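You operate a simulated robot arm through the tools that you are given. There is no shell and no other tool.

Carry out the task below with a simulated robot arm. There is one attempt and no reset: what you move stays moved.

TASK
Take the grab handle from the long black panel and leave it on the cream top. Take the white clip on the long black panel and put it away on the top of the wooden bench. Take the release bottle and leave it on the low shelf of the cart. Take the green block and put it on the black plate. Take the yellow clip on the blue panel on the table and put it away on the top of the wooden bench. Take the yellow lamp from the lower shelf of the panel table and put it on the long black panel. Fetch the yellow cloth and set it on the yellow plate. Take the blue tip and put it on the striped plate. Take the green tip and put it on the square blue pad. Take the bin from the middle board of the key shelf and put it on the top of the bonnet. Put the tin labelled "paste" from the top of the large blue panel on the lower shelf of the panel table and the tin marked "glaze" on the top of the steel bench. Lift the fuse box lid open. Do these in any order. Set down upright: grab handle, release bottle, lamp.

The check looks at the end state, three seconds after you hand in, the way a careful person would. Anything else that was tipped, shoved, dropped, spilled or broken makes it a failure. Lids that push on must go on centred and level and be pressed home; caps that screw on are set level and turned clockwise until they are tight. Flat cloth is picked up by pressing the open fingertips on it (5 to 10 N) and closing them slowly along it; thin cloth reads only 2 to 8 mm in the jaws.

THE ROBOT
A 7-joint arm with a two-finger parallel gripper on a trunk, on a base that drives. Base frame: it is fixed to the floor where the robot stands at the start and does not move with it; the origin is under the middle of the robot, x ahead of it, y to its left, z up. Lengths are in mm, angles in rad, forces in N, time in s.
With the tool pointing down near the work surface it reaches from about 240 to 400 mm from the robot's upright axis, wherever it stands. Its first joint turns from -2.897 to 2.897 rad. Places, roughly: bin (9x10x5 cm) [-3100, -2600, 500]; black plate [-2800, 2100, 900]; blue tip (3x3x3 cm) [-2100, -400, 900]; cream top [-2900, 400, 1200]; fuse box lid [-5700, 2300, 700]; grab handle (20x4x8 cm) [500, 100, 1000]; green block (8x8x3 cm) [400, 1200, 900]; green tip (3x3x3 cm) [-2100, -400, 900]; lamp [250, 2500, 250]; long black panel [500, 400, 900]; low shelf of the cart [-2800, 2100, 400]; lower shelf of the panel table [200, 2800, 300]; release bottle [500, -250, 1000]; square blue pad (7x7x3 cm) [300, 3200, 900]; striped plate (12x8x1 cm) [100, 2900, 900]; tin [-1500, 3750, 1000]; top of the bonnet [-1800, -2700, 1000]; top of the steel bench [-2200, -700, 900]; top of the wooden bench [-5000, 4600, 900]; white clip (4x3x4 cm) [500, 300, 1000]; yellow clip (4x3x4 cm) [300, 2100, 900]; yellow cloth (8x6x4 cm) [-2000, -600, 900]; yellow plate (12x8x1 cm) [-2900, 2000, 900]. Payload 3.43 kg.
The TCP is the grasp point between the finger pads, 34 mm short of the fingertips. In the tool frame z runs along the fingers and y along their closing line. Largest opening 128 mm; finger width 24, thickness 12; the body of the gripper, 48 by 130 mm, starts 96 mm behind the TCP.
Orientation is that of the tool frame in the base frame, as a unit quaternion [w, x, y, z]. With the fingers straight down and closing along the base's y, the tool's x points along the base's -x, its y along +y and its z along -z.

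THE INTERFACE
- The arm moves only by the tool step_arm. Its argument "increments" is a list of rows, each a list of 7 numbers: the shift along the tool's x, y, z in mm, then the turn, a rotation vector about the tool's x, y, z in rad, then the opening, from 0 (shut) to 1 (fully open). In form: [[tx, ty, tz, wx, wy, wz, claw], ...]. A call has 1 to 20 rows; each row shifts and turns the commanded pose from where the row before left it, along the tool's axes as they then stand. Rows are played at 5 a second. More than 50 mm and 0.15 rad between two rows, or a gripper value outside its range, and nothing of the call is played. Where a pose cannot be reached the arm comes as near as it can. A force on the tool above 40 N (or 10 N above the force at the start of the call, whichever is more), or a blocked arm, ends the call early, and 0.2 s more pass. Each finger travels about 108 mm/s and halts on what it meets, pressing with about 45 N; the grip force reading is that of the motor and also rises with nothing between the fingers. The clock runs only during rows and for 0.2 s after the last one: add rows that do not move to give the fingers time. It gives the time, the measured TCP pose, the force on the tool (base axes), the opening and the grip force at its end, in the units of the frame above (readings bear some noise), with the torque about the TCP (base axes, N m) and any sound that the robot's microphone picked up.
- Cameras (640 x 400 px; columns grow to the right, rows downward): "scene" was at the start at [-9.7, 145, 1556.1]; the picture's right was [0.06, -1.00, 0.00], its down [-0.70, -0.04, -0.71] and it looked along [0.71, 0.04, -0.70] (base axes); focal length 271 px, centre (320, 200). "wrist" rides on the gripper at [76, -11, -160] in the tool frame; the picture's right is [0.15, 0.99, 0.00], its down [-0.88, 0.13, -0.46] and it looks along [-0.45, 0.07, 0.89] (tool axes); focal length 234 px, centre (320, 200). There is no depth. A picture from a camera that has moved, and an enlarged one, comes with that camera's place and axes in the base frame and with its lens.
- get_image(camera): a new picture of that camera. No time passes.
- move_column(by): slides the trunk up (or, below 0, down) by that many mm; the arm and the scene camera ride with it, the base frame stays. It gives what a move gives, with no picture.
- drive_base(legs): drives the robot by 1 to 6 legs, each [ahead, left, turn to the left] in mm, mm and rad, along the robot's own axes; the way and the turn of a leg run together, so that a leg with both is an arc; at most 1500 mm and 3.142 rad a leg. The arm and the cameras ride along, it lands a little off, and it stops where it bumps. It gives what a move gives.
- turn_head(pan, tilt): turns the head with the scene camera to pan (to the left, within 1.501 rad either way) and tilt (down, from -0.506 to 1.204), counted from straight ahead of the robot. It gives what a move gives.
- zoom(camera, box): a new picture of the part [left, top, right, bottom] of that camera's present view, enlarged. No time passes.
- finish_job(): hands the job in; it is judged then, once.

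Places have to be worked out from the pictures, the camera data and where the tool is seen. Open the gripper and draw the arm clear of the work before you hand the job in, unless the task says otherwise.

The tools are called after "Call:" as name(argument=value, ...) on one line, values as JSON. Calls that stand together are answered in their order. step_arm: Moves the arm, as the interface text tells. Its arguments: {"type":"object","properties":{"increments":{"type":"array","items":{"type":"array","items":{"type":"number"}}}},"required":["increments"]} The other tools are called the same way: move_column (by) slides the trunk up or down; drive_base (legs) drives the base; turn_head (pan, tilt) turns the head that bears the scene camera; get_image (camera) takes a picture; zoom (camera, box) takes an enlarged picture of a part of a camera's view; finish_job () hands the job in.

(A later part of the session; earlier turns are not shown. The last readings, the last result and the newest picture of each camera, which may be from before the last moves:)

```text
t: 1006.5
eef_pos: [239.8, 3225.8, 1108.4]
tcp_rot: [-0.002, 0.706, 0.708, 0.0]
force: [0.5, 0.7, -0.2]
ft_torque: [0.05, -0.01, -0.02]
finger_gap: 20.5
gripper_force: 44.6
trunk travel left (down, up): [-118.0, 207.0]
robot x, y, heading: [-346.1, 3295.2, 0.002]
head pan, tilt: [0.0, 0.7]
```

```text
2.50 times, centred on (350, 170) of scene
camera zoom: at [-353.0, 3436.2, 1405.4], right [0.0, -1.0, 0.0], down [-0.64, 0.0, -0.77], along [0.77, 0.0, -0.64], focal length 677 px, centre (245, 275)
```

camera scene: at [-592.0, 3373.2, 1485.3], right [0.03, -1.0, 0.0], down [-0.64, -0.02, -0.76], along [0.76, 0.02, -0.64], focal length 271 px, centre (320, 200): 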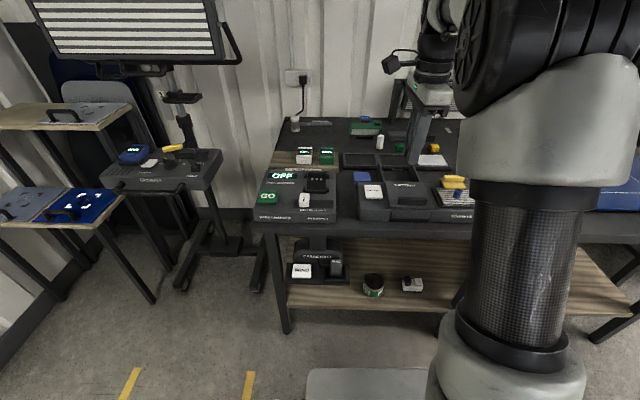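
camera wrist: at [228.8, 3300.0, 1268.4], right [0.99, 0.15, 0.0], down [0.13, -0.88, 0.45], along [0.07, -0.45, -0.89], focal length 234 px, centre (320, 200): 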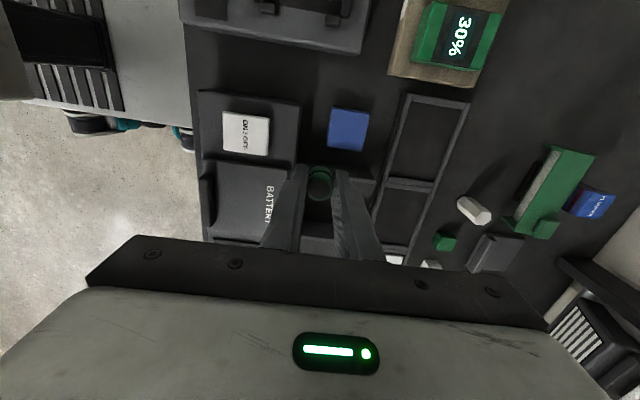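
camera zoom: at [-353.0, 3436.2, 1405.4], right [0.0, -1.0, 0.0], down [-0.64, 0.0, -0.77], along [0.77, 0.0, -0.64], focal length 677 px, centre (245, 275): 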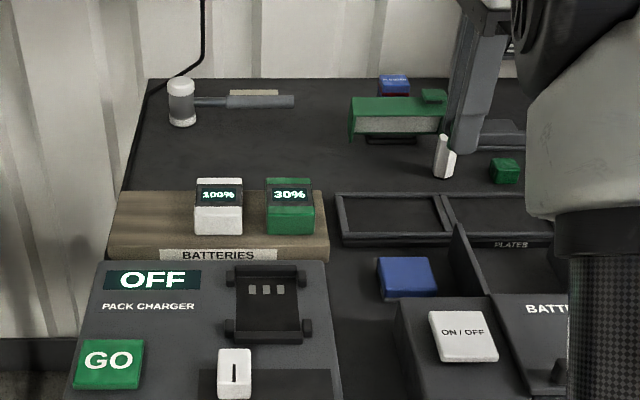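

Pad fix: (283, 3236), top ≈875. Moving over it and lowering.

Call:
step_arm(increments=[[5, 21, 0, 0, 0, 0, 0.1], [5, 22, 0, 0, 0, 0, 0.1], [0, 0, 0, 0, 0, 0, 0.1]])

Call:
move_column(by=-112)

Call:
get_image(camera="wrist")

Call:
zoom(camera="scene", box=[280, 70, 460, 220])

```text
t: 1007.3
eef_pos: [284.7, 3235.7, 1107.6]
tcp_rot: [-0.002, 0.706, 0.708, 0.001]
force: [-0.4, 0.5, -0.5]
ft_torque: [-0.02, 0.03, -0.01]
finger_gap: 20.9
gripper_force: 45.3
trunk travel left (down, up): [-118.0, 207.0]
robot x, y, heading: [-345.9, 3298.0, -0.007]
head pan, tilt: [0.0, 0.7]
```

```text
t: 1008.7
eef_pos: [282.8, 3236.5, 996.1]
tcp_rot: [-0.002, 0.705, 0.709, 0.001]
force: [-0.1, 0.1, 0.3]
ft_torque: [0.01, -0.02, 0.0]
finger_gap: 20.4
gripper_force: 45.1
trunk travel left (down, up): [-6.0, 319.0]
robot x, y, heading: [-348.6, 3298.8, -0.001]
head pan, tilt: [0.0, 0.7]
```

```text
taken
camera wrist: at [271.8, 3311.1, 1155.7], right [0.99, 0.15, 0.0], down [0.13, -0.88, 0.45], along [0.07, -0.45, -0.89], focal length 234 px, centre (320, 200)
```

wrist: 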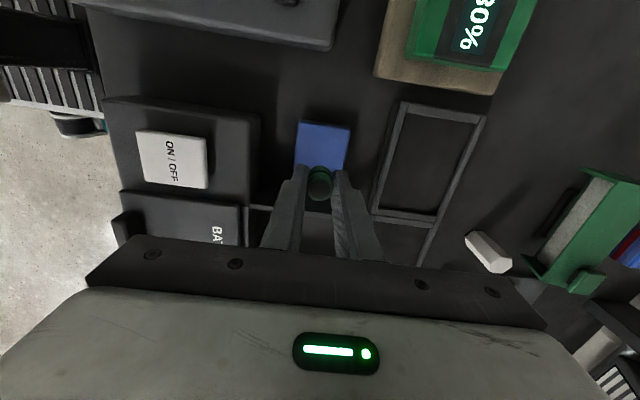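

```text
2.67 times, centred on (370, 145) of scene
camera zoom: at [-353.0, 3436.3, 1293.4], right [0.0, -1.0, 0.0], down [-0.64, 0.0, -0.76], along [0.76, 0.0, -0.64], focal length 722 px, centre (187, 347)
```

zoom: 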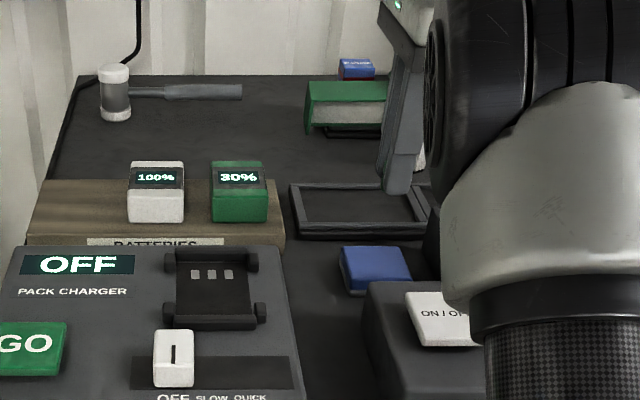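

Over the pad's centre. Lowering with the arm, slowly at the end.

Call:
step_arm(increments=[[0, 0, 20, 0, 0, 0, 0.1], [0, 0, 25, 0, 0, 0, 0.1], [0, 0, 20, 0, 0, 0, 0.1], [0, 0, 5, 0, 0, 0, 0.1], [0, 0, 0, 0, 0, 0, 0.1]])

Call:
step_arm(increments=[[0, 0, 3, 0, 0, 0, 0.1], [0, 0, 3, 0, 0, 0, 0.1], [0, 0, 0, 0, 0, 0, 0.1]])

Call:
step_arm(increments=[[0, 0, 2, 0, 0, 0, 0.1], [0, 0, 2, 0, 0, 0, 0.1], [0, 0, 0, 0, 0, 0, 0.1]])

Call:
zoom(camera="scene", box=[300, 90, 440, 220])

```text
t: 1009.9
eef_pos: [282.2, 3234.8, 923.9]
tcp_rot: [-0.001, 0.705, 0.709, 0.0]
force: [-1.0, 0.2, -0.7]
ft_torque: [-0.02, 0.01, 0.01]
finger_gap: 20.5
gripper_force: 45.1
trunk travel left (down, up): [-6.0, 319.0]
robot x, y, heading: [-349.0, 3299.9, -0.003]
head pan, tilt: [0.0, 0.7]
```

```text
t: 1010.7
eef_pos: [282.6, 3235.7, 918.4]
tcp_rot: [-0.002, 0.706, 0.708, 0.0]
force: [-0.3, -0.7, 0.1]
ft_torque: [-0.02, -0.03, -0.02]
finger_gap: 21.0
gripper_force: 44.7
trunk travel left (down, up): [-6.0, 319.0]
robot x, y, heading: [-347.7, 3297.1, -0.002]
head pan, tilt: [0.0, 0.7]
```

```text
t: 1011.5
eef_pos: [282.5, 3235.3, 915.3]
tcp_rot: [-0.002, 0.706, 0.708, 0.001]
force: [-0.5, 0.4, -0.1]
ft_torque: [-0.01, 0.02, 0.01]
finger_gap: 20.6
gripper_force: 45.1
trunk travel left (down, up): [-6.0, 319.0]
robot x, y, heading: [-346.5, 3297.0, -0.001]
head pan, tilt: [0.0, 0.7]
```

```text
3.08 times, centred on (370, 155) of scene
camera zoom: at [-353.0, 3436.3, 1293.3], right [0.0, -1.0, 0.0], down [-0.64, 0.0, -0.76], along [0.76, 0.0, -0.64], focal length 833 px, centre (166, 338)
```

zoom: 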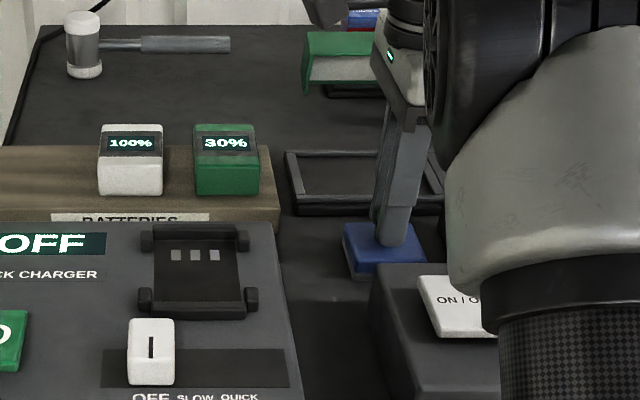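

Nearly touching the pad. Continuing in 2 mm steps.

Call:
step_arm(increments=[[0, 0, 2, 0, 0, 0, 0.1], [0, 0, 2, 0, 0, 0, 0.1], [0, 0, 0, 0, 0, 0, 0.1]])

Call:
step_arm(increments=[[0, 0, 2, 0, 0, 0, 0.1], [0, 0, 0, 0, 0, 0, 0.1]])

Call:
step_arm(increments=[[0, 0, 2, 0, 0, 0, 0.1], [0, 0, 0, 0, 0, 0, 0.1]])

```text
t: 1012.3
eef_pos: [282.7, 3236.6, 910.9]
tcp_rot: [-0.002, 0.706, 0.708, 0.002]
force: [0.4, 0.6, 3.6]
ft_torque: [-0.01, 0.0, 0.02]
finger_gap: 20.8
gripper_force: 44.9
trunk travel left (down, up): [-6.0, 319.0]
robot x, y, heading: [-347.2, 3295.3, 0.001]
head pan, tilt: [0.0, 0.7]
```

```text
t: 1012.9
eef_pos: [282.7, 3235.9, 912.0]
tcp_rot: [0.0, 0.706, 0.708, 0.003]
force: [1.1, -0.2, 16.9]
ft_torque: [-0.04, -0.04, -0.05]
finger_gap: 20.7
gripper_force: 45.0
trunk travel left (down, up): [-6.0, 319.0]
robot x, y, heading: [-349.1, 3297.0, -0.01]
head pan, tilt: [0.0, 0.7]
```

```text
t: 1013.5
eef_pos: [281.5, 3236.5, 911.2]
tcp_rot: [0.002, 0.705, 0.709, 0.003]
force: [4.9, 0.5, 33.9]
ft_torque: [0.0, -0.1, -0.01]
finger_gap: 20.8
gripper_force: 45.0
trunk travel left (down, up): [-6.0, 319.0]
robot x, y, heading: [-345.7, 3296.1, -0.004]
head pan, tilt: [0.0, 0.7]
```

Contact at ≈912. Easing 4 mm back, releasing and lifting away.

Call:
step_arm(increments=[[0, 0, -4, 0, 0, 0, 0.1], [0, 0, 0, 0, 0, 0, 0.1], [0, 0, 0, 0, 0, 0, 0.18], [0, 0, 0, 0, 0, 0, 0.24], [0, 0, 0, 0, 0, 0, 0.28], [0, 0, -5, 0, 0, 0, 0.28], [0, 0, -15, 0, 0, 0, 0.28], [0, 0, -30, 0, 0, 0, 0.28], [0, 0, -30, 0, 0, 0, 0.28], [0, 0, 0, 0, 0, 0, 0.28]])

Call:
get_image(camera="wrist")

Call:
zoom(camera="scene", box=[300, 90, 440, 220])

```text
t: 1015.7
eef_pos: [281.6, 3236.9, 994.1]
tcp_rot: [-0.002, 0.706, 0.708, 0.0]
force: [0.1, 0.4, -0.3]
ft_torque: [-0.01, -0.04, -0.05]
finger_gap: 35.8
gripper_force: 0.1
trunk travel left (down, up): [-6.0, 319.0]
robot x, y, heading: [-350.3, 3298.7, -0.005]
head pan, tilt: [0.0, 0.7]
```

```text
taken
camera wrist: at [270.5, 3312.5, 1154.2], right [0.99, 0.15, 0.0], down [0.13, -0.88, 0.45], along [0.07, -0.45, -0.89], focal length 234 px, centre (320, 200)
```

wrist: 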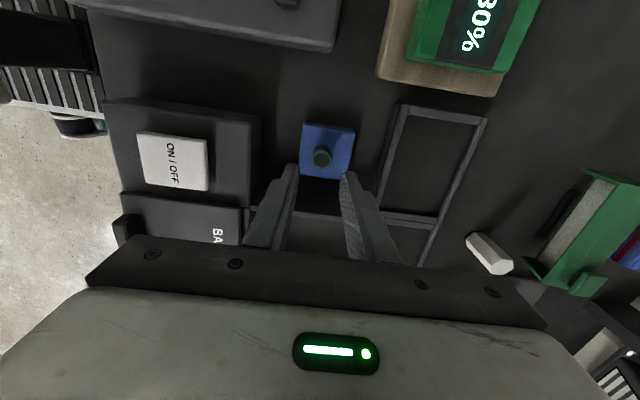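

```text
3.08 times, centred on (370, 155) of scene
camera zoom: at [-353.0, 3436.3, 1293.3], right [0.0, -1.0, 0.0], down [-0.64, 0.0, -0.76], along [0.76, 0.0, -0.64], focal length 833 px, centre (166, 338)
```

zoom: 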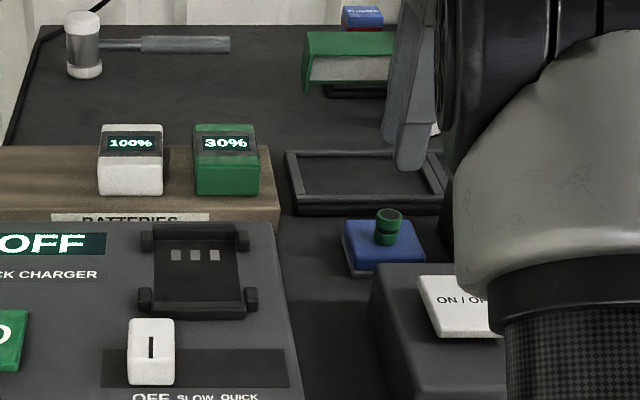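

The green tip stands on the blue pad. Next the green block near (400, 1200): raising, backing off and driving there.

Call:
move_column(by=200)

Call:
drive_base(legs=[[-330, 0, 0], [0, -1030, 0], [0, -1000, 0]])

Call:
get_image(camera="scene")

Call:
zoom(camera="scene", box=[180, 90, 460, 250])

```text
t: 1017.9
eef_pos: [282.7, 3237.0, 1194.2]
tcp_rot: [-0.001, 0.706, 0.708, 0.001]
force: [0.3, 0.6, 0.1]
ft_torque: [-0.02, 0.01, -0.01]
finger_gap: 35.8
gripper_force: 0.0
trunk travel left (down, up): [-206.0, 119.0]
robot x, y, heading: [-345.6, 3296.4, -0.002]
head pan, tilt: [0.0, 0.7]
```

```text
t: 1038.9
eef_pos: [-63.1, 1264.2, 1194.6]
tcp_rot: [-0.001, 0.709, 0.705, 0.001]
force: [-0.5, -0.1, -0.4]
ft_torque: [0.02, 0.0, 0.01]
finger_gap: 36.2
gripper_force: 0.1
trunk travel left (down, up): [-206.0, 119.0]
robot x, y, heading: [-692.3, 1328.7, -0.012]
head pan, tilt: [0.0, 0.7]
```

```text
taken
camera scene: at [-695.5, 1468.1, 1493.3], right [-0.01, -1.0, 0.0], down [-0.64, 0.01, -0.76], along [0.76, -0.01, -0.64], focal length 271 px, centre (320, 200)
```

scene: 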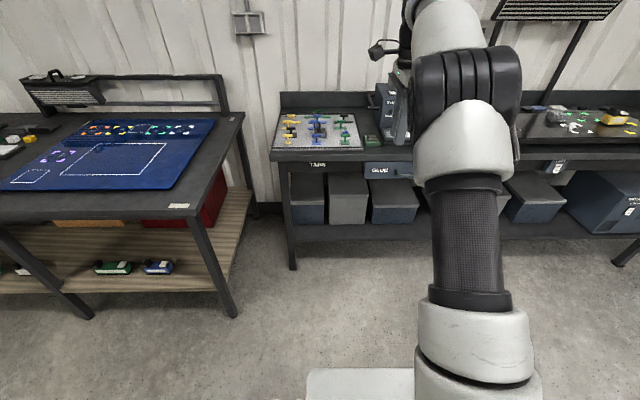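

```text
2.29 times, centred on (320, 170) of scene
camera zoom: at [-695.5, 1468.1, 1493.3], right [-0.01, -1.0, 0.0], down [-0.64, 0.01, -0.76], along [0.76, -0.01, -0.64], focal length 619 px, centre (320, 269)
```

zoom: 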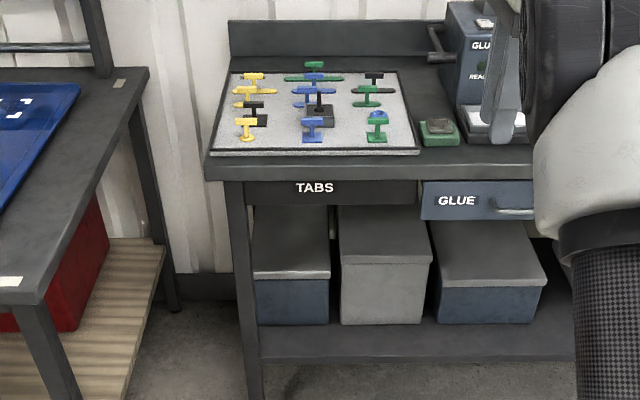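

The green block (dark top) is at about (397, 1218), between the tabs board and the glue machine. Driving in and viewing from above.

Call:
drive_base(legs=[[0, 0, 0.012], [470, -48, 0]])

Call:
move_column(by=-70)

Call:
get_image(camera="wrist")

Call:
get_image(camera="scene")

```text
t: 1042.0
eef_pos: [403.1, 1208.3, 1193.5]
tcp_rot: [-0.002, 0.712, 0.702, 0.0]
force: [-0.3, 0.1, -0.3]
ft_torque: [0.02, -0.02, -0.01]
finger_gap: 36.1
gripper_force: 0.0
trunk travel left (down, up): [-206.0, 119.0]
robot x, y, heading: [-220.3, 1279.5, -0.021]
head pan, tilt: [0.0, 0.7]
```

```text
t: 1043.1
eef_pos: [403.9, 1208.1, 1123.2]
tcp_rot: [-0.002, 0.711, 0.703, 0.0]
force: [-1.0, 0.0, -0.3]
ft_torque: [-0.02, 0.0, 0.01]
finger_gap: 36.1
gripper_force: 0.0
trunk travel left (down, up): [-136.0, 189.0]
robot x, y, heading: [-222.4, 1275.5, -0.023]
head pan, tilt: [0.0, 0.7]
```

```text
taken
camera wrist: at [393.2, 1284.2, 1284.1], right [0.99, 0.13, 0.0], down [0.12, -0.88, 0.45], along [0.06, -0.45, -0.89], focal length 234 px, centre (320, 200)
```

wrist: 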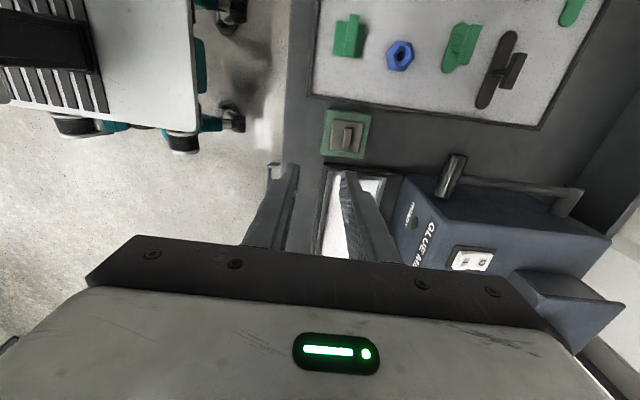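

```text
taken
camera scene: at [-228.5, 1417.2, 1423.4], right [-0.02, -1.0, 0.0], down [-0.64, 0.01, -0.77], along [0.76, -0.01, -0.64], focal length 271 px, centre (320, 200)
```

scene: 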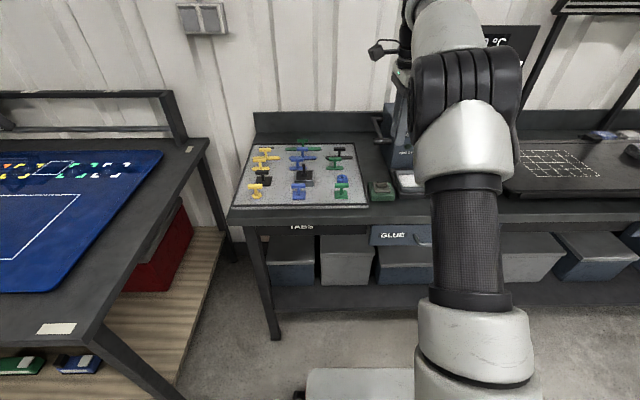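

Block at (445, 1212), top ≈897, aligned with the gripper. Centring, opening to ~108 mm, and lowering.

Call:
step_arm(increments=[[2, 20, 0, 0, 0, 0, 0.6], [2, 21, 0, 0, 0, 0, 0.85], [0, 0, 0, 0, 0, 0, 0.85]])

Call:
move_column(by=-125)

Call:
get_image(camera="wrist")

```text
t: 1043.9
eef_pos: [433.4, 1213.4, 1125.7]
tcp_rot: [-0.002, 0.712, 0.703, 0.001]
force: [0.4, -0.6, 0.4]
ft_torque: [0.03, -0.01, 0.02]
finger_gap: 108.8
gripper_force: 0.1
out of reach, approached as far as the arm can: row 2
trunk travel left (down, up): [-136.0, 189.0]
robot x, y, heading: [-224.0, 1272.1, -0.017]
head pan, tilt: [0.0, 0.7]
```

```text
t: 1045.5
eef_pos: [435.4, 1212.1, 1000.8]
tcp_rot: [-0.001, 0.711, 0.703, 0.002]
force: [-0.2, -0.2, 0.0]
ft_torque: [0.03, 0.0, 0.0]
finger_gap: 108.7
gripper_force: 0.0
trunk travel left (down, up): [-11.0, 314.0]
robot x, y, heading: [-222.0, 1274.1, -0.022]
head pan, tilt: [0.0, 0.7]
```

```text
taken
camera wrist: at [424.3, 1287.0, 1160.4], right [0.99, 0.13, 0.0], down [0.12, -0.88, 0.45], along [0.06, -0.45, -0.89], focal length 234 px, centre (320, 200)
```

wrist: 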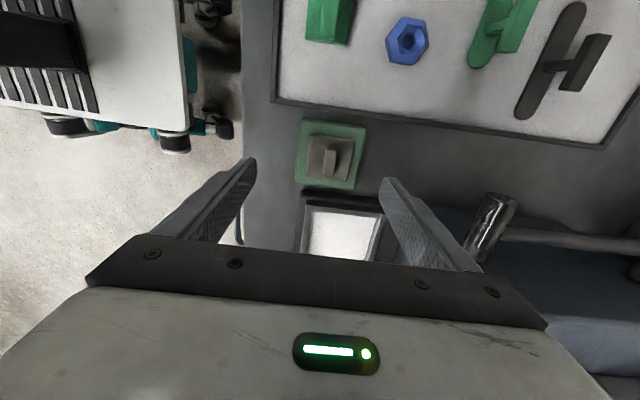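

At the reach limit; driving the base 85 mm closer and retracting the arm to end up centred at x≈446.

Call:
drive_base(legs=[[85, 0, 0.02]])

Call:
step_arm(increments=[[0, -25, 0, 0, 0, 0, 0.85], [0, -25, 0, 0, 0, 0, 0.85], [0, -22, 0, 0, 0, 0, 0.85], [0, 0, 0, 0, 0, 0, 0.85]])

Call:
get_image(camera="wrist")

```text
t: 1046.6
eef_pos: [509.5, 1220.9, 1001.8]
tcp_rot: [-0.013, 0.707, 0.707, -0.011]
force: [-26.2, 1.8, 1.1]
ft_torque: [0.05, 0.13, 0.01]
finger_gap: 93.8
gripper_force: 0.0
trunk travel left (down, up): [-11.0, 314.0]
robot x, y, heading: [-138.8, 1272.4, -0.003]
head pan, tilt: [0.0, 0.7]
stopped in leg 1: the force on the tool passed its limit at 49 N (the readings are from after the stop); the commanded pose is now the measured one
```

```text
t: 1047.6
eef_pos: [439.0, 1223.6, 998.9]
tcp_rot: [-0.011, 0.707, 0.707, -0.009]
force: [0.0, -0.7, 0.7]
ft_torque: [0.0, 0.0, -0.01]
finger_gap: 108.6
gripper_force: 0.1
trunk travel left (down, up): [-11.0, 314.0]
robot x, y, heading: [-140.9, 1276.9, -0.004]
head pan, tilt: [0.0, 0.7]
```

```text
taken
camera wrist: at [432.5, 1299.5, 1160.2], right [0.99, 0.15, -0.03], down [0.14, -0.88, 0.45], along [0.04, -0.45, -0.89], focal length 234 px, centre (320, 200)
```

wrist: 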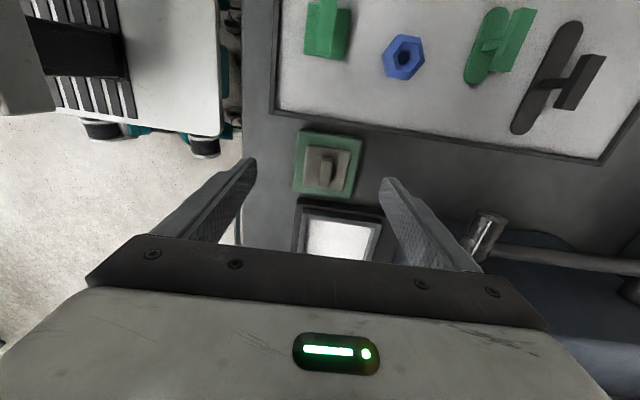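

The rear finger brushed the glue machine while driving in (I should have retracted first); the machine shows no displacement between pictures. Correcting the slight tilt and centring over the block.

Call:
step_arm(increments=[[-6, 4, 0, -0.028, 0, 0, 0.85], [-6, 4, 0, 0, 0, 0, 0.85], [0, 0, 0, 0, 0, 0, 0.85]])

Call:
get_image(camera="wrist")

Call:
get_image(camera="scene")

```text
t: 1048.4
eef_pos: [449.6, 1210.8, 1000.1]
tcp_rot: [-0.001, 0.707, 0.707, 0.0]
force: [0.3, -0.4, 0.0]
ft_torque: [0.0, 0.0, 0.0]
finger_gap: 108.6
gripper_force: 0.1
trunk travel left (down, up): [-11.0, 314.0]
robot x, y, heading: [-137.8, 1277.7, -0.003]
head pan, tilt: [0.0, 0.7]
```

```text
taken
camera wrist: at [437.7, 1285.9, 1159.9], right [0.99, 0.15, 0.0], down [0.13, -0.88, 0.45], along [0.07, -0.45, -0.89], focal length 234 px, centre (320, 200)
```

wrist: 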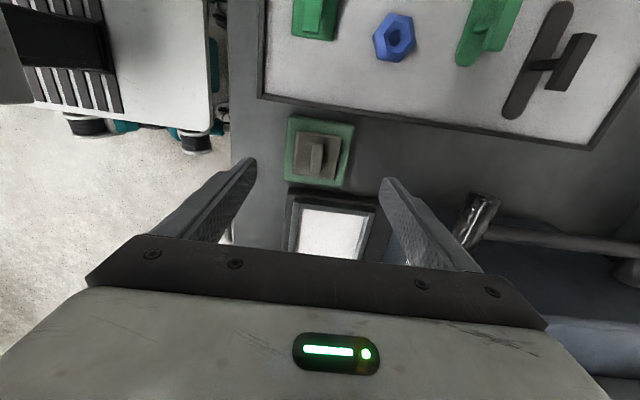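

```text
taken
camera scene: at [-147.1, 1416.4, 1298.3], right [0.0, -1.0, 0.0], down [-0.64, 0.0, -0.76], along [0.76, 0.0, -0.64], focal length 271 px, centre (320, 200)
```

scene: 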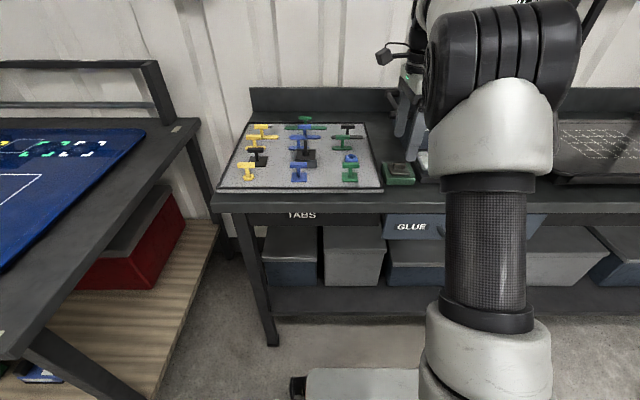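

Centred; the machine's tube is 70 mm beyond the rear finger. Lowering to the block.

Call:
step_arm(increments=[[0, 0, 25, 0, 0, 0, 0.85], [0, 0, 25, 0, 0, 0, 0.85], [0, 0, 20, 0, 0, 0, 0.85], [0, 0, 10, 0, 0, 0, 0.85], [0, 0, 0, 0, 0, 0, 0.85]])

Call:
get_image(camera="wrist")

Call:
zoom(camera="scene", box=[340, 90, 460, 220])

```text
t: 1049.6
eef_pos: [449.6, 1209.2, 920.5]
tcp_rot: [-0.001, 0.706, 0.708, 0.0]
force: [0.4, 0.0, -0.9]
ft_torque: [-0.01, 0.0, 0.0]
finger_gap: 108.7
gripper_force: 0.1
trunk travel left (down, up): [-11.0, 314.0]
robot x, y, heading: [-140.1, 1278.9, -0.001]
head pan, tilt: [0.0, 0.7]
```

```text
taken
camera wrist: at [438.0, 1283.9, 1081.0], right [0.99, 0.15, 0.0], down [0.13, -0.88, 0.45], along [0.07, -0.45, -0.89], focal length 234 px, centre (320, 200)
```

wrist: 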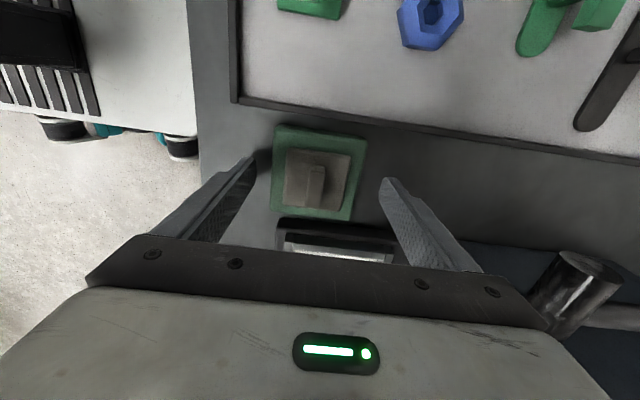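

```text
3.08 times, centred on (400, 155) of scene
camera zoom: at [-147.1, 1416.4, 1298.3], right [0.0, -1.0, 0.0], down [-0.64, 0.0, -0.76], along [0.76, 0.0, -0.64], focal length 833 px, centre (74, 338)
```

zoom: 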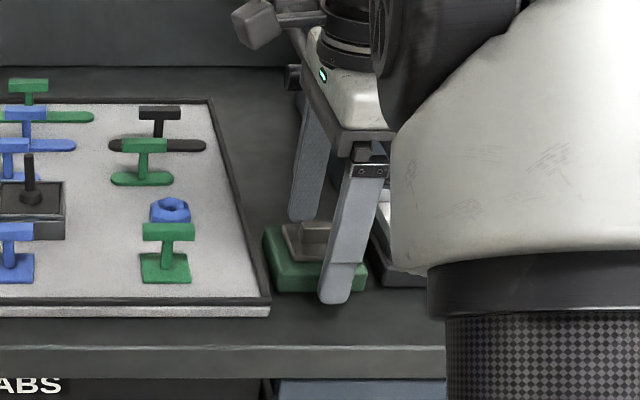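

Fingers straddle the block. Lowering 8 mm more and closing gently.

Call:
step_arm(increments=[[0, 0, 4, 0, 0, 0, 0.85], [0, 0, 4, 0, 0, 0, 0.85], [0, 0, 0, 0, 0, 0, 0.78], [0, 0, 0, 0, 0, 0, 0.72], [0, 0, 0, 0, 0, 0, 0.67], [0, 0, 0, 0, 0, 0, 0.62], [0, 0, 0, 0, 0, 0, 0.57], [0, 0, 0, 0, 0, 0, 0.52], [0, 0, 0, 0, 0, 0, 0.5], [0, 0, 0, 0, 0, 0, 0.5]])

Call:
get_image(camera="wrist")

```text
t: 1051.8
eef_pos: [448.8, 1209.5, 915.2]
tcp_rot: [0.0, 0.707, 0.707, 0.001]
force: [-7.0, 0.9, 23.7]
ft_torque: [-0.23, 1.31, -0.16]
finger_gap: 73.2
gripper_force: 44.8
trunk travel left (down, up): [-11.0, 314.0]
robot x, y, heading: [-141.9, 1278.9, -0.004]
head pan, tilt: [0.0, 0.7]
```

```text
taken
camera wrist: at [436.9, 1284.7, 1073.9], right [0.99, 0.15, 0.0], down [0.13, -0.88, 0.45], along [0.07, -0.45, -0.89], focal length 234 px, centre (320, 200)
```

wrist: 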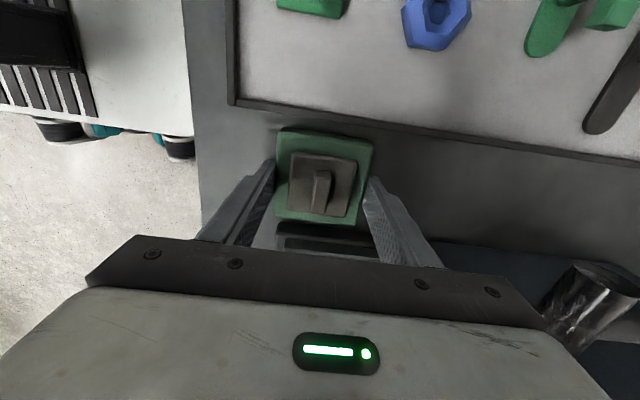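

Gripped at 73 mm, fingertips at the bench surface (≈881). Lifting.

Call:
step_arm(increments=[[0, 0, -5, 0, 0, 0, 0.5], [0, 0, -10, 0, 0, 0, 0.5], [0, 0, -20, 0, 0, 0, 0.5], [0, 0, -25, 0, 0, 0, 0.5], [0, 0, 0, 0, 0, 0, 0.5]])

Call:
get_image(camera="wrist")

Call:
zoom(camera="scene", box=[300, 60, 460, 220])

```text
t: 1053.0
eef_pos: [448.6, 1211.4, 975.0]
tcp_rot: [-0.001, 0.707, 0.707, 0.001]
force: [0.8, 0.5, -1.9]
ft_torque: [0.0, -0.02, 0.02]
finger_gap: 73.2
gripper_force: 44.5
trunk travel left (down, up): [-11.0, 314.0]
robot x, y, heading: [-140.0, 1278.1, 0.002]
head pan, tilt: [0.0, 0.7]
```

```text
taken
camera wrist: at [439.0, 1286.1, 1133.8], right [0.99, 0.15, 0.0], down [0.13, -0.88, 0.45], along [0.07, -0.45, -0.89], focal length 234 px, centre (320, 200)
```

wrist: 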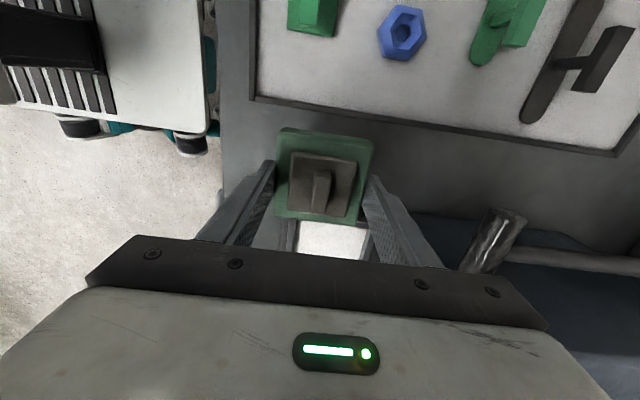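

```text
2.50 times, centred on (380, 140) of scene
camera zoom: at [-147.0, 1416.4, 1298.3], right [0.0, -1.0, 0.0], down [-0.64, 0.0, -0.76], along [0.76, 0.0, -0.64], focal length 677 px, centre (170, 350)
```

zoom: 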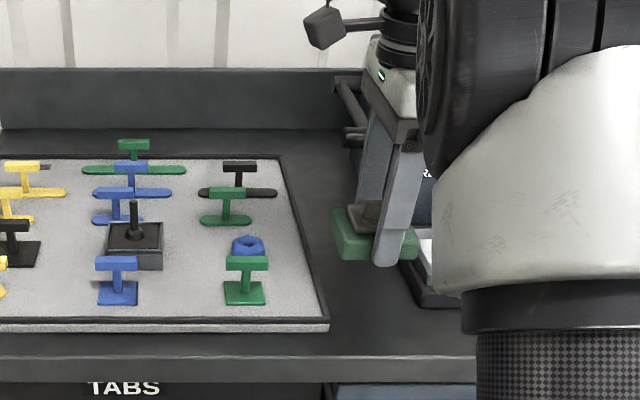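

Block is up with its top part. Raising and taking the same route to the cart's back side.

Call:
move_column(by=210)

Call:
drive_base(legs=[[-700, 0, 0], [-600, 0, 0], [0, 780, 0], [0, 760, 0]])

Call:
drive_base(legs=[[-1150, 0, 0], [-1150, 0, 0]])

```text
t: 1055.3
eef_pos: [449.7, 1211.1, 1183.7]
tcp_rot: [0.0, 0.707, 0.707, 0.0]
force: [-0.2, -0.1, -1.6]
ft_torque: [-0.03, -0.01, 0.01]
finger_gap: 73.2
gripper_force: 45.0
trunk travel left (down, up): [-221.0, 104.0]
robot x, y, heading: [-143.6, 1277.4, 0.001]
head pan, tilt: [0.0, 0.7]
```

```text
t: 1076.6
eef_pos: [-891.5, 2699.2, 1183.5]
tcp_rot: [-0.001, 0.698, 0.717, -0.001]
force: [0.4, 0.1, -1.7]
ft_torque: [0.01, 0.0, 0.0]
finger_gap: 73.0
gripper_force: 45.4
trunk travel left (down, up): [-221.0, 104.0]
robot x, y, heading: [-1484.5, 2747.5, 0.028]
head pan, tilt: [0.0, 0.7]
```

```text
t: 1087.9
eef_pos: [-3185.7, 2641.4, 1183.1]
tcp_rot: [-0.002, 0.695, 0.719, 0.0]
force: [0.7, 0.4, -2.3]
ft_torque: [0.02, -0.03, 0.0]
finger_gap: 73.2
gripper_force: 45.2
trunk travel left (down, up): [-221.0, 104.0]
robot x, y, heading: [-3781.7, 2685.6, 0.029]
head pan, tilt: [0.0, 0.7]
```

Moving into position behind the cart top.

Call:
drive_base(legs=[[0, 0, -0.029], [0, -440, 0], [200, 0, 0]])

Call:
get_image(camera="scene")

Call:
get_image(camera="wrist")

```text
t: 1094.3
eef_pos: [-2986.9, 2178.7, 1183.7]
tcp_rot: [-0.001, 0.707, 0.708, 0.0]
force: [0.5, -0.6, -0.5]
ft_torque: [-0.01, 0.0, 0.05]
finger_gap: 73.3
gripper_force: 45.2
trunk travel left (down, up): [-221.0, 104.0]
robot x, y, heading: [-3576.2, 2243.4, -0.002]
head pan, tilt: [0.0, 0.7]
```

```text
taken
camera scene: at [-3584.2, 2383.2, 1508.3], right [0.0, -1.0, 0.0], down [-0.64, 0.0, -0.76], along [0.76, 0.0, -0.64], focal length 271 px, centre (320, 200)
```

scene: 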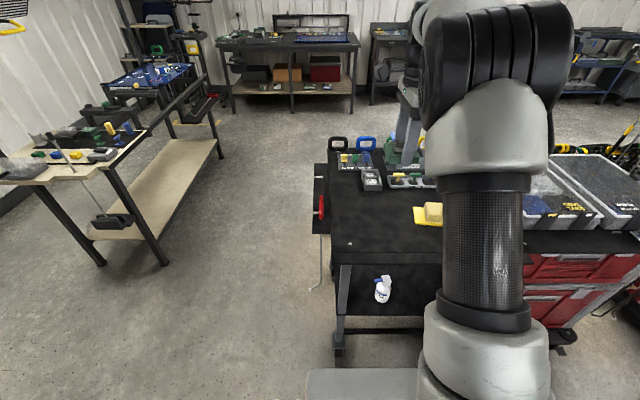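

```text
taken
camera wrist: at [-2998.2, 2252.9, 1343.5], right [0.99, 0.15, 0.0], down [0.13, -0.88, 0.45], along [0.07, -0.45, -0.89], focal length 234 px, centre (320, 200)
```

wrist: 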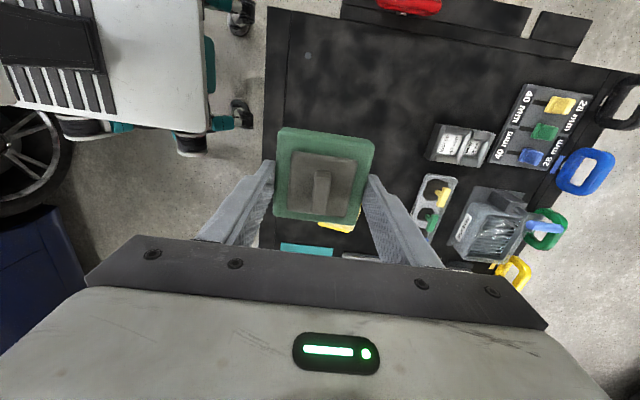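

The cart's black top is free here. Extending 40 mm further in and lowering.

Call:
step_arm(increments=[[0, 20, 0, 0, 0, 0, 0.5], [0, 20, 0, 0, 0, 0, 0.5], [0, 0, 0, 0, 0, 0, 0.5]])

Call:
move_column(by=-215)

Call:
get_image(camera="wrist")

Call:
step_arm(increments=[[0, 0, 20, 0, 0, 0, 0.5], [0, 0, 20, 0, 0, 0, 0.5], [0, 0, 12, 0, 0, 0, 0.5], [0, 0, 0, 0, 0, 0, 0.5]])

```text
t: 1095.1
eef_pos: [-2948.4, 2175.2, 1185.2]
tcp_rot: [-0.002, 0.707, 0.708, 0.0]
force: [1.0, 0.1, -1.6]
ft_torque: [0.01, 0.0, 0.02]
finger_gap: 73.2
gripper_force: 44.9
trunk travel left (down, up): [-221.0, 104.0]
robot x, y, heading: [-3579.7, 2240.6, 0.005]
head pan, tilt: [0.0, 0.7]
```

```text
t: 1097.4
eef_pos: [-2949.3, 2175.4, 970.0]
tcp_rot: [-0.001, 0.707, 0.707, 0.0]
force: [0.5, 0.0, -1.3]
ft_torque: [0.01, -0.01, -0.02]
finger_gap: 73.3
gripper_force: 44.8
trunk travel left (down, up): [-6.0, 319.0]
robot x, y, heading: [-3575.4, 2244.3, -0.0]
head pan, tilt: [0.0, 0.7]
```

```text
taken
camera wrist: at [-2959.4, 2250.5, 1130.3], right [0.99, 0.15, 0.0], down [0.13, -0.88, 0.45], along [0.07, -0.45, -0.89], focal length 234 px, centre (320, 200)
```

wrist: 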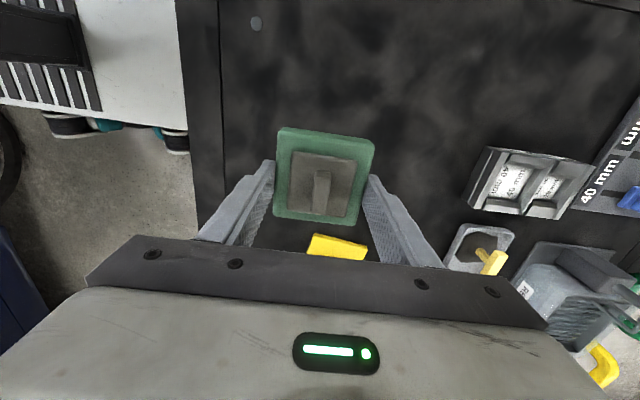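

```text
t: 1098.4
eef_pos: [-2949.2, 2176.2, 917.7]
tcp_rot: [-0.001, 0.706, 0.708, 0.0]
force: [-0.1, 0.6, -1.7]
ft_torque: [-0.04, -0.02, -0.02]
finger_gap: 73.1
gripper_force: 45.3
trunk travel left (down, up): [-6.0, 319.0]
robot x, y, heading: [-3579.7, 2239.0, -0.002]
head pan, tilt: [0.0, 0.7]
```

No contact yet. Continuing gently.

Call:
step_arm(increments=[[0, 0, 6, 0, 0, 0, 0.5], [0, 0, 4, 0, 0, 0, 0.5], [0, 0, 0, 0, 0, 0, 0.5]])

Call:
step_arm(increments=[[0, 0, 3, 0, 0, 0, 0.5], [0, 0, 3, 0, 0, 0, 0.5], [0, 0, 0, 0, 0, 0, 0.5]])

Call:
step_arm(increments=[[0, 0, 2, 0, 0, 0, 0.5], [0, 0, 2, 0, 0, 0, 0.5], [0, 0, 0, 0, 0, 0, 0.5]])

```text
t: 1099.2
eef_pos: [-2948.1, 2177.1, 908.5]
tcp_rot: [-0.001, 0.707, 0.708, 0.0]
force: [-0.1, 0.6, -1.4]
ft_torque: [0.01, -0.02, 0.02]
finger_gap: 73.3
gripper_force: 44.4
trunk travel left (down, up): [-6.0, 319.0]
robot x, y, heading: [-3578.5, 2244.6, 0.0]
head pan, tilt: [0.0, 0.7]
```

```text
t: 1100.0
eef_pos: [-2947.4, 2177.4, 902.4]
tcp_rot: [-0.001, 0.707, 0.707, 0.0]
force: [-0.6, 0.1, -2.5]
ft_torque: [0.01, 0.0, -0.01]
finger_gap: 73.3
gripper_force: 45.7
trunk travel left (down, up): [-6.0, 319.0]
robot x, y, heading: [-3575.7, 2243.5, 0.001]
head pan, tilt: [0.0, 0.7]
```

```text
t: 1100.8
eef_pos: [-2947.5, 2175.6, 896.8]
tcp_rot: [-0.001, 0.707, 0.707, 0.0]
force: [0.3, -0.3, -2.0]
ft_torque: [-0.04, -0.03, -0.02]
finger_gap: 73.5
gripper_force: 45.5
trunk travel left (down, up): [-6.0, 319.0]
robot x, y, heading: [-3575.9, 2243.0, 0.003]
head pan, tilt: [0.0, 0.7]
```

Call:
step_arm(increments=[[0, 0, 2, 0, 0, 0, 0.5], [0, 0, 2, 0, 0, 0, 0.5], [0, 0, 0, 0, 0, 0, 0.5]])

Call:
step_arm(increments=[[0, 0, 2, 0, 0, 0, 0.5], [0, 0, 2, 0, 0, 0, 0.5], [0, 0, 0, 0, 0, 0, 0.5]])

Call:
zoom(camera="scene", box=[300, 100, 460, 230])

```text
t: 1101.6
eef_pos: [-2946.9, 2175.0, 894.7]
tcp_rot: [-0.002, 0.707, 0.707, 0.001]
force: [0.1, 0.8, -1.7]
ft_torque: [0.05, -0.02, -0.03]
finger_gap: 73.2
gripper_force: 44.7
trunk travel left (down, up): [-6.0, 319.0]
robot x, y, heading: [-3579.5, 2241.4, -0.001]
head pan, tilt: [0.0, 0.7]
```

```text
t: 1102.4
eef_pos: [-2947.8, 2174.9, 893.9]
tcp_rot: [0.002, 0.706, 0.708, 0.003]
force: [3.2, 0.3, 30.2]
ft_torque: [0.21, 1.09, -0.01]
finger_gap: 73.3
gripper_force: 45.0
trunk travel left (down, up): [-6.0, 319.0]
robot x, y, heading: [-3579.5, 2242.9, 0.0]
head pan, tilt: [0.0, 0.7]
```

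```text
3.08 times, centred on (380, 165) of scene
camera zoom: at [-3586.2, 2383.4, 1293.7], right [0.0, -1.0, 0.0], down [-0.64, 0.0, -0.77], along [0.77, 0.0, -0.64], focal length 833 px, centre (135, 308)
```

zoom: 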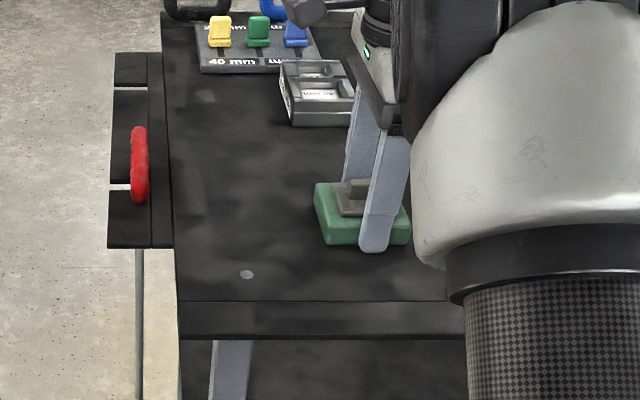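

The block is on the black top (contact ≈894). Easing up 2 mm, releasing, lifting away.

Call:
step_arm(increments=[[0, 0, -2.5, 0, 0, 0, 0.5], [0, 0, 0, 0, 0, 0, 0.58], [0, 0, 0, 0, 0, 0, 0.62], [0, 0, 0, 0, 0, 0, 0.7], [0, 0, 0, 0, 0, 0, 0.78], [0, 0, -5, 0, 0, 0, 0.78], [0, 0, -15, 0, 0, 0, 0.78], [0, 0, -30, 0, 0, 0, 0.78], [0, 0, -30, 0, 0, 0, 0.78], [0, 0, 0, 0, 0, 0, 0.78]])

Call:
move_column(by=200)

Call:
get_image(camera="wrist")

Call:
get_image(camera="scene")

```text
t: 1104.6
eef_pos: [-2947.6, 2175.4, 972.5]
tcp_rot: [-0.001, 0.707, 0.708, 0.0]
force: [1.1, -0.5, 0.0]
ft_torque: [0.02, 0.0, 0.02]
finger_gap: 100.0
gripper_force: 0.1
trunk travel left (down, up): [-6.0, 319.0]
robot x, y, heading: [-3578.1, 2242.9, -0.005]
head pan, tilt: [0.0, 0.7]
```

```text
t: 1106.7
eef_pos: [-2947.0, 2173.2, 1172.6]
tcp_rot: [-0.002, 0.707, 0.707, 0.0]
force: [-0.1, 0.4, -0.7]
ft_torque: [-0.02, 0.02, -0.06]
finger_gap: 99.7
gripper_force: 0.1
trunk travel left (down, up): [-206.0, 119.0]
robot x, y, heading: [-3578.0, 2245.0, -0.003]
head pan, tilt: [0.0, 0.7]
```

```text
taken
camera wrist: at [-2958.6, 2250.2, 1331.5], right [0.99, 0.15, 0.0], down [0.13, -0.88, 0.45], along [0.07, -0.45, -0.89], focal length 234 px, centre (320, 200)
```

wrist: 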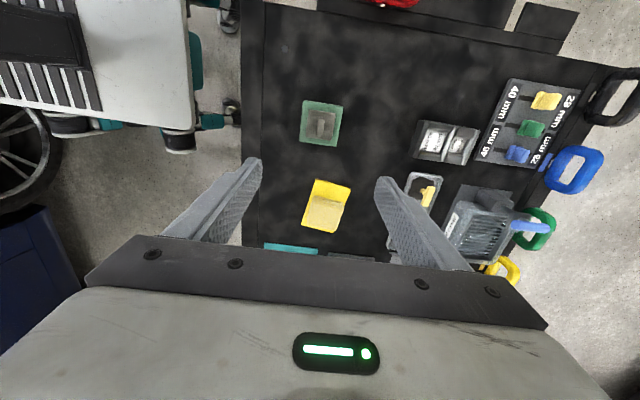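

```text
taken
camera scene: at [-3584.4, 2383.2, 1493.2], right [0.0, -1.0, 0.0], down [-0.64, 0.0, -0.76], along [0.76, 0.0, -0.64], focal length 271 px, centre (320, 200)
```

scene: 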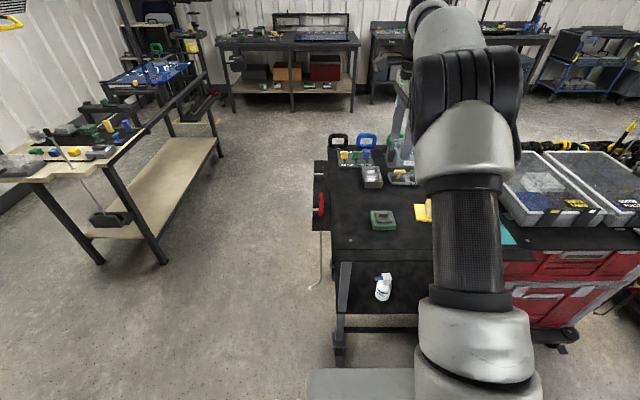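

The green block rests on the black top. Last item: the white clip on the long black panel. Driving back there.

Call:
drive_base(legs=[[-120, 0, 0], [0, 580, 0], [1150, 0, 0], [1150, 0, 0]])

Call:
drive_base(legs=[[100, -1200, 0], [100, -1200, 0]])

Call:
turn_head(pan=0.0, tilt=0.6)

Call:
get_image(camera="scene")

```text
t: 1124.3
eef_pos: [-802.2, 2691.1, 1171.6]
tcp_rot: [-0.001, 0.716, 0.698, 0.0]
force: [0.6, -0.5, -0.5]
ft_torque: [0.03, 0.03, 0.01]
finger_gap: 100.1
gripper_force: 0.2
trunk travel left (down, up): [-206.0, 119.0]
robot x, y, heading: [-1432.0, 2776.8, -0.022]
head pan, tilt: [0.0, 0.7]
```

```text
t: 1147.6
eef_pos: [-665.6, 284.8, 1171.7]
tcp_rot: [-0.002, 0.714, 0.7, 0.0]
force: [0.7, -0.2, 0.2]
ft_torque: [0.02, -0.01, -0.01]
finger_gap: 100.0
gripper_force: 0.1
trunk travel left (down, up): [-206.0, 119.0]
robot x, y, heading: [-1295.2, 367.9, -0.019]
head pan, tilt: [0.0, 0.7]
```

```text
t: 1148.2
eef_pos: [-666.0, 285.3, 1172.0]
tcp_rot: [-0.002, 0.714, 0.701, 0.0]
force: [-0.9, -0.4, 0.5]
ft_torque: [0.02, 0.0, 0.0]
finger_gap: 100.1
gripper_force: 0.1
trunk travel left (down, up): [-206.0, 119.0]
robot x, y, heading: [-1293.4, 364.5, -0.018]
head pan, tilt: [0.0, 0.6]
```

```text
taken
camera scene: at [-1295.2, 505.8, 1501.9], right [-0.02, -1.0, 0.0], down [-0.57, 0.01, -0.82], along [0.82, -0.02, -0.57], focal length 271 px, centre (320, 200)
```

scene: 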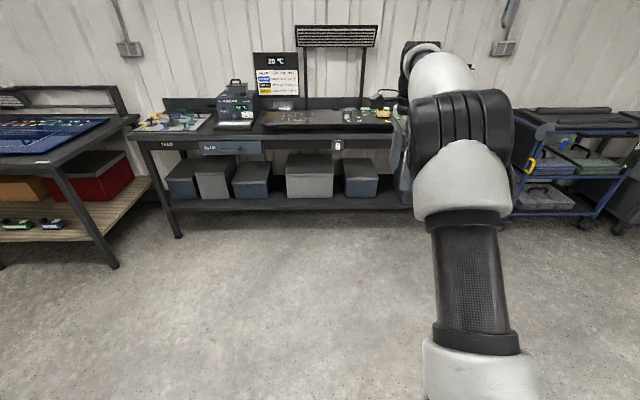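

Squaring up and driving in toward the panel.

Call:
drive_base(legs=[[0, 0, 0.018], [1090, 0, 0]])

Call:
get_image(camera="wrist")

Call:
get_image(camera="scene")

```text
t: 1154.2
eef_pos: [432.5, 336.1, 1172.0]
tcp_rot: [-0.002, 0.694, 0.72, -0.001]
force: [-0.8, -0.2, -0.5]
ft_torque: [0.01, 0.0, 0.0]
finger_gap: 100.0
gripper_force: 0.0
trunk travel left (down, up): [-206.0, 119.0]
robot x, y, heading: [-203.1, 382.4, 0.033]
head pan, tilt: [0.0, 0.6]
```

```text
taken
camera wrist: at [418.8, 411.5, 1331.7], right [0.98, 0.18, 0.0], down [0.16, -0.88, 0.45], along [0.08, -0.45, -0.89], focal length 234 px, centre (320, 200)
```

wrist: 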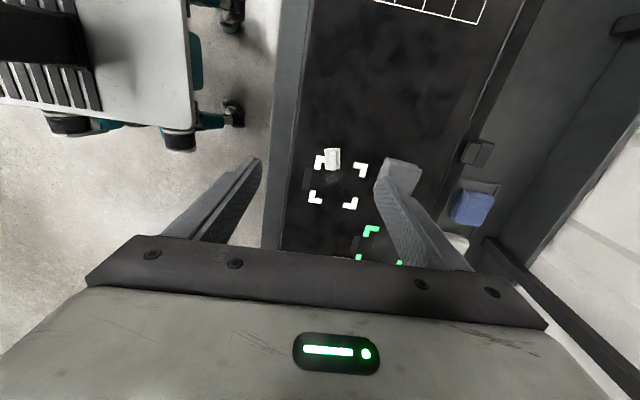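

```text
taken
camera scene: at [-207.7, 523.6, 1501.9], right [0.03, -1.0, 0.0], down [-0.56, -0.02, -0.83], along [0.82, 0.03, -0.56], focal length 271 px, centre (320, 200)
```

scene: 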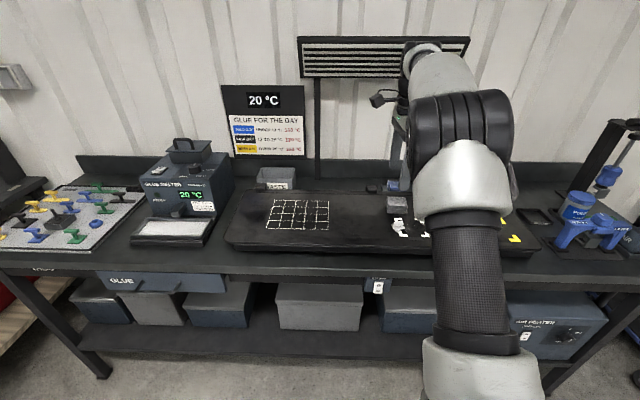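

White clip at (462, 302). Moving over it and lowering for a closer look.

Call:
step_arm(increments=[[-18, 14, 0, 0, 0, 0, 0.7], [-17.5, 14, 0, 0, 0, 0, 0.6], [0, 0, 0, 0, 0, 0, 0.6]])

Call:
move_column(by=-130)

Call:
get_image(camera="wrist")

Call:
zoom(camera="scene", box=[340, 110, 480, 230])

```text
t: 1155.0
eef_pos: [460.7, 300.9, 1172.2]
tcp_rot: [-0.002, 0.695, 0.719, 0.001]
force: [-0.4, 0.3, -1.2]
ft_torque: [0.0, 0.03, 0.0]
finger_gap: 76.6
gripper_force: 0.1
trunk travel left (down, up): [-206.0, 119.0]
robot x, y, heading: [-200.3, 379.9, 0.034]
head pan, tilt: [0.0, 0.6]
```

```text
t: 1156.6
eef_pos: [460.7, 301.5, 1043.6]
tcp_rot: [-0.001, 0.695, 0.719, -0.001]
force: [-0.6, 0.1, -0.2]
ft_torque: [0.01, 0.03, 0.02]
finger_gap: 76.9
gripper_force: 0.0
trunk travel left (down, up): [-76.0, 249.0]
robot x, y, heading: [-200.9, 382.4, 0.034]
head pan, tilt: [0.0, 0.6]
```

```text
taken
camera wrist: at [447.0, 376.1, 1202.5], right [0.98, 0.18, 0.0], down [0.16, -0.88, 0.45], along [0.08, -0.45, -0.89], focal length 234 px, centre (320, 200)
```

wrist: 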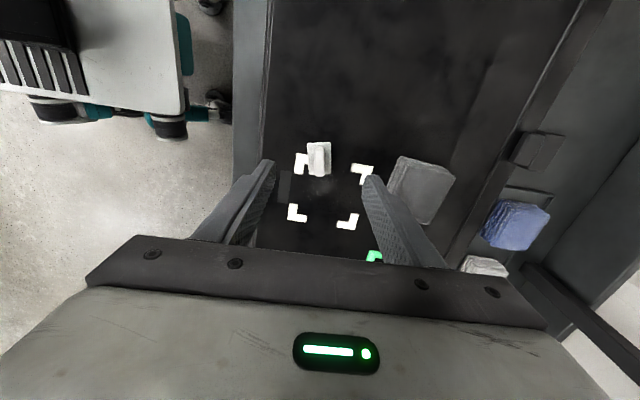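

```text
3.33 times, centred on (410, 170) of scene
camera zoom: at [-207.8, 523.6, 1372.0], right [0.03, -1.0, 0.0], down [-0.56, -0.02, -0.83], along [0.82, 0.03, -0.56], focal length 903 px, centre (20, 300)
```

zoom: 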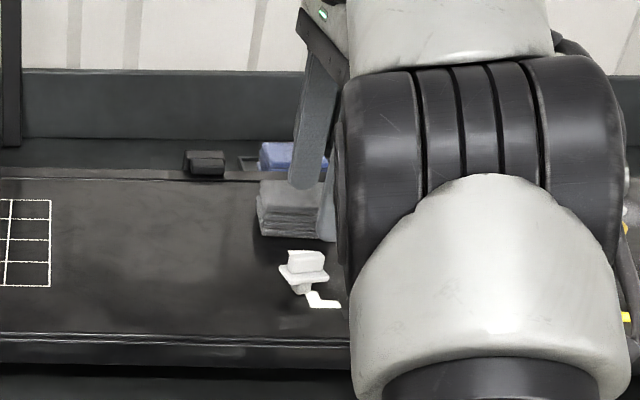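

Zooming on the clip for exact alignment.

Call:
zoom(camera="wrist", box=[250, 110, 400, 230])

```text
3.33 times, centred on (325, 170) of wrist
camera zoom: at [447.0, 376.1, 1202.5], right [0.98, 0.18, 0.0], down [0.16, -0.88, 0.45], along [0.08, -0.45, -0.89], focal length 781 px, centre (303, 300)
```

zoom: 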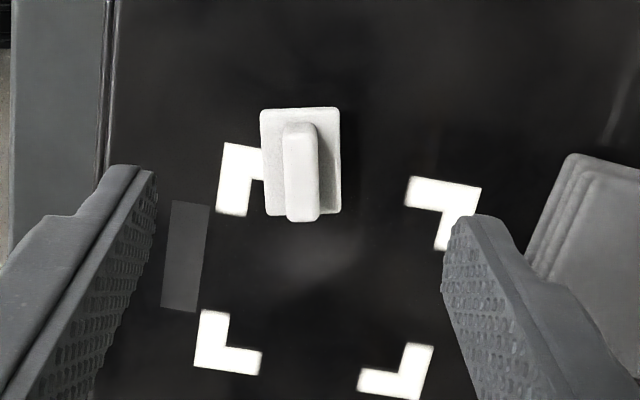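

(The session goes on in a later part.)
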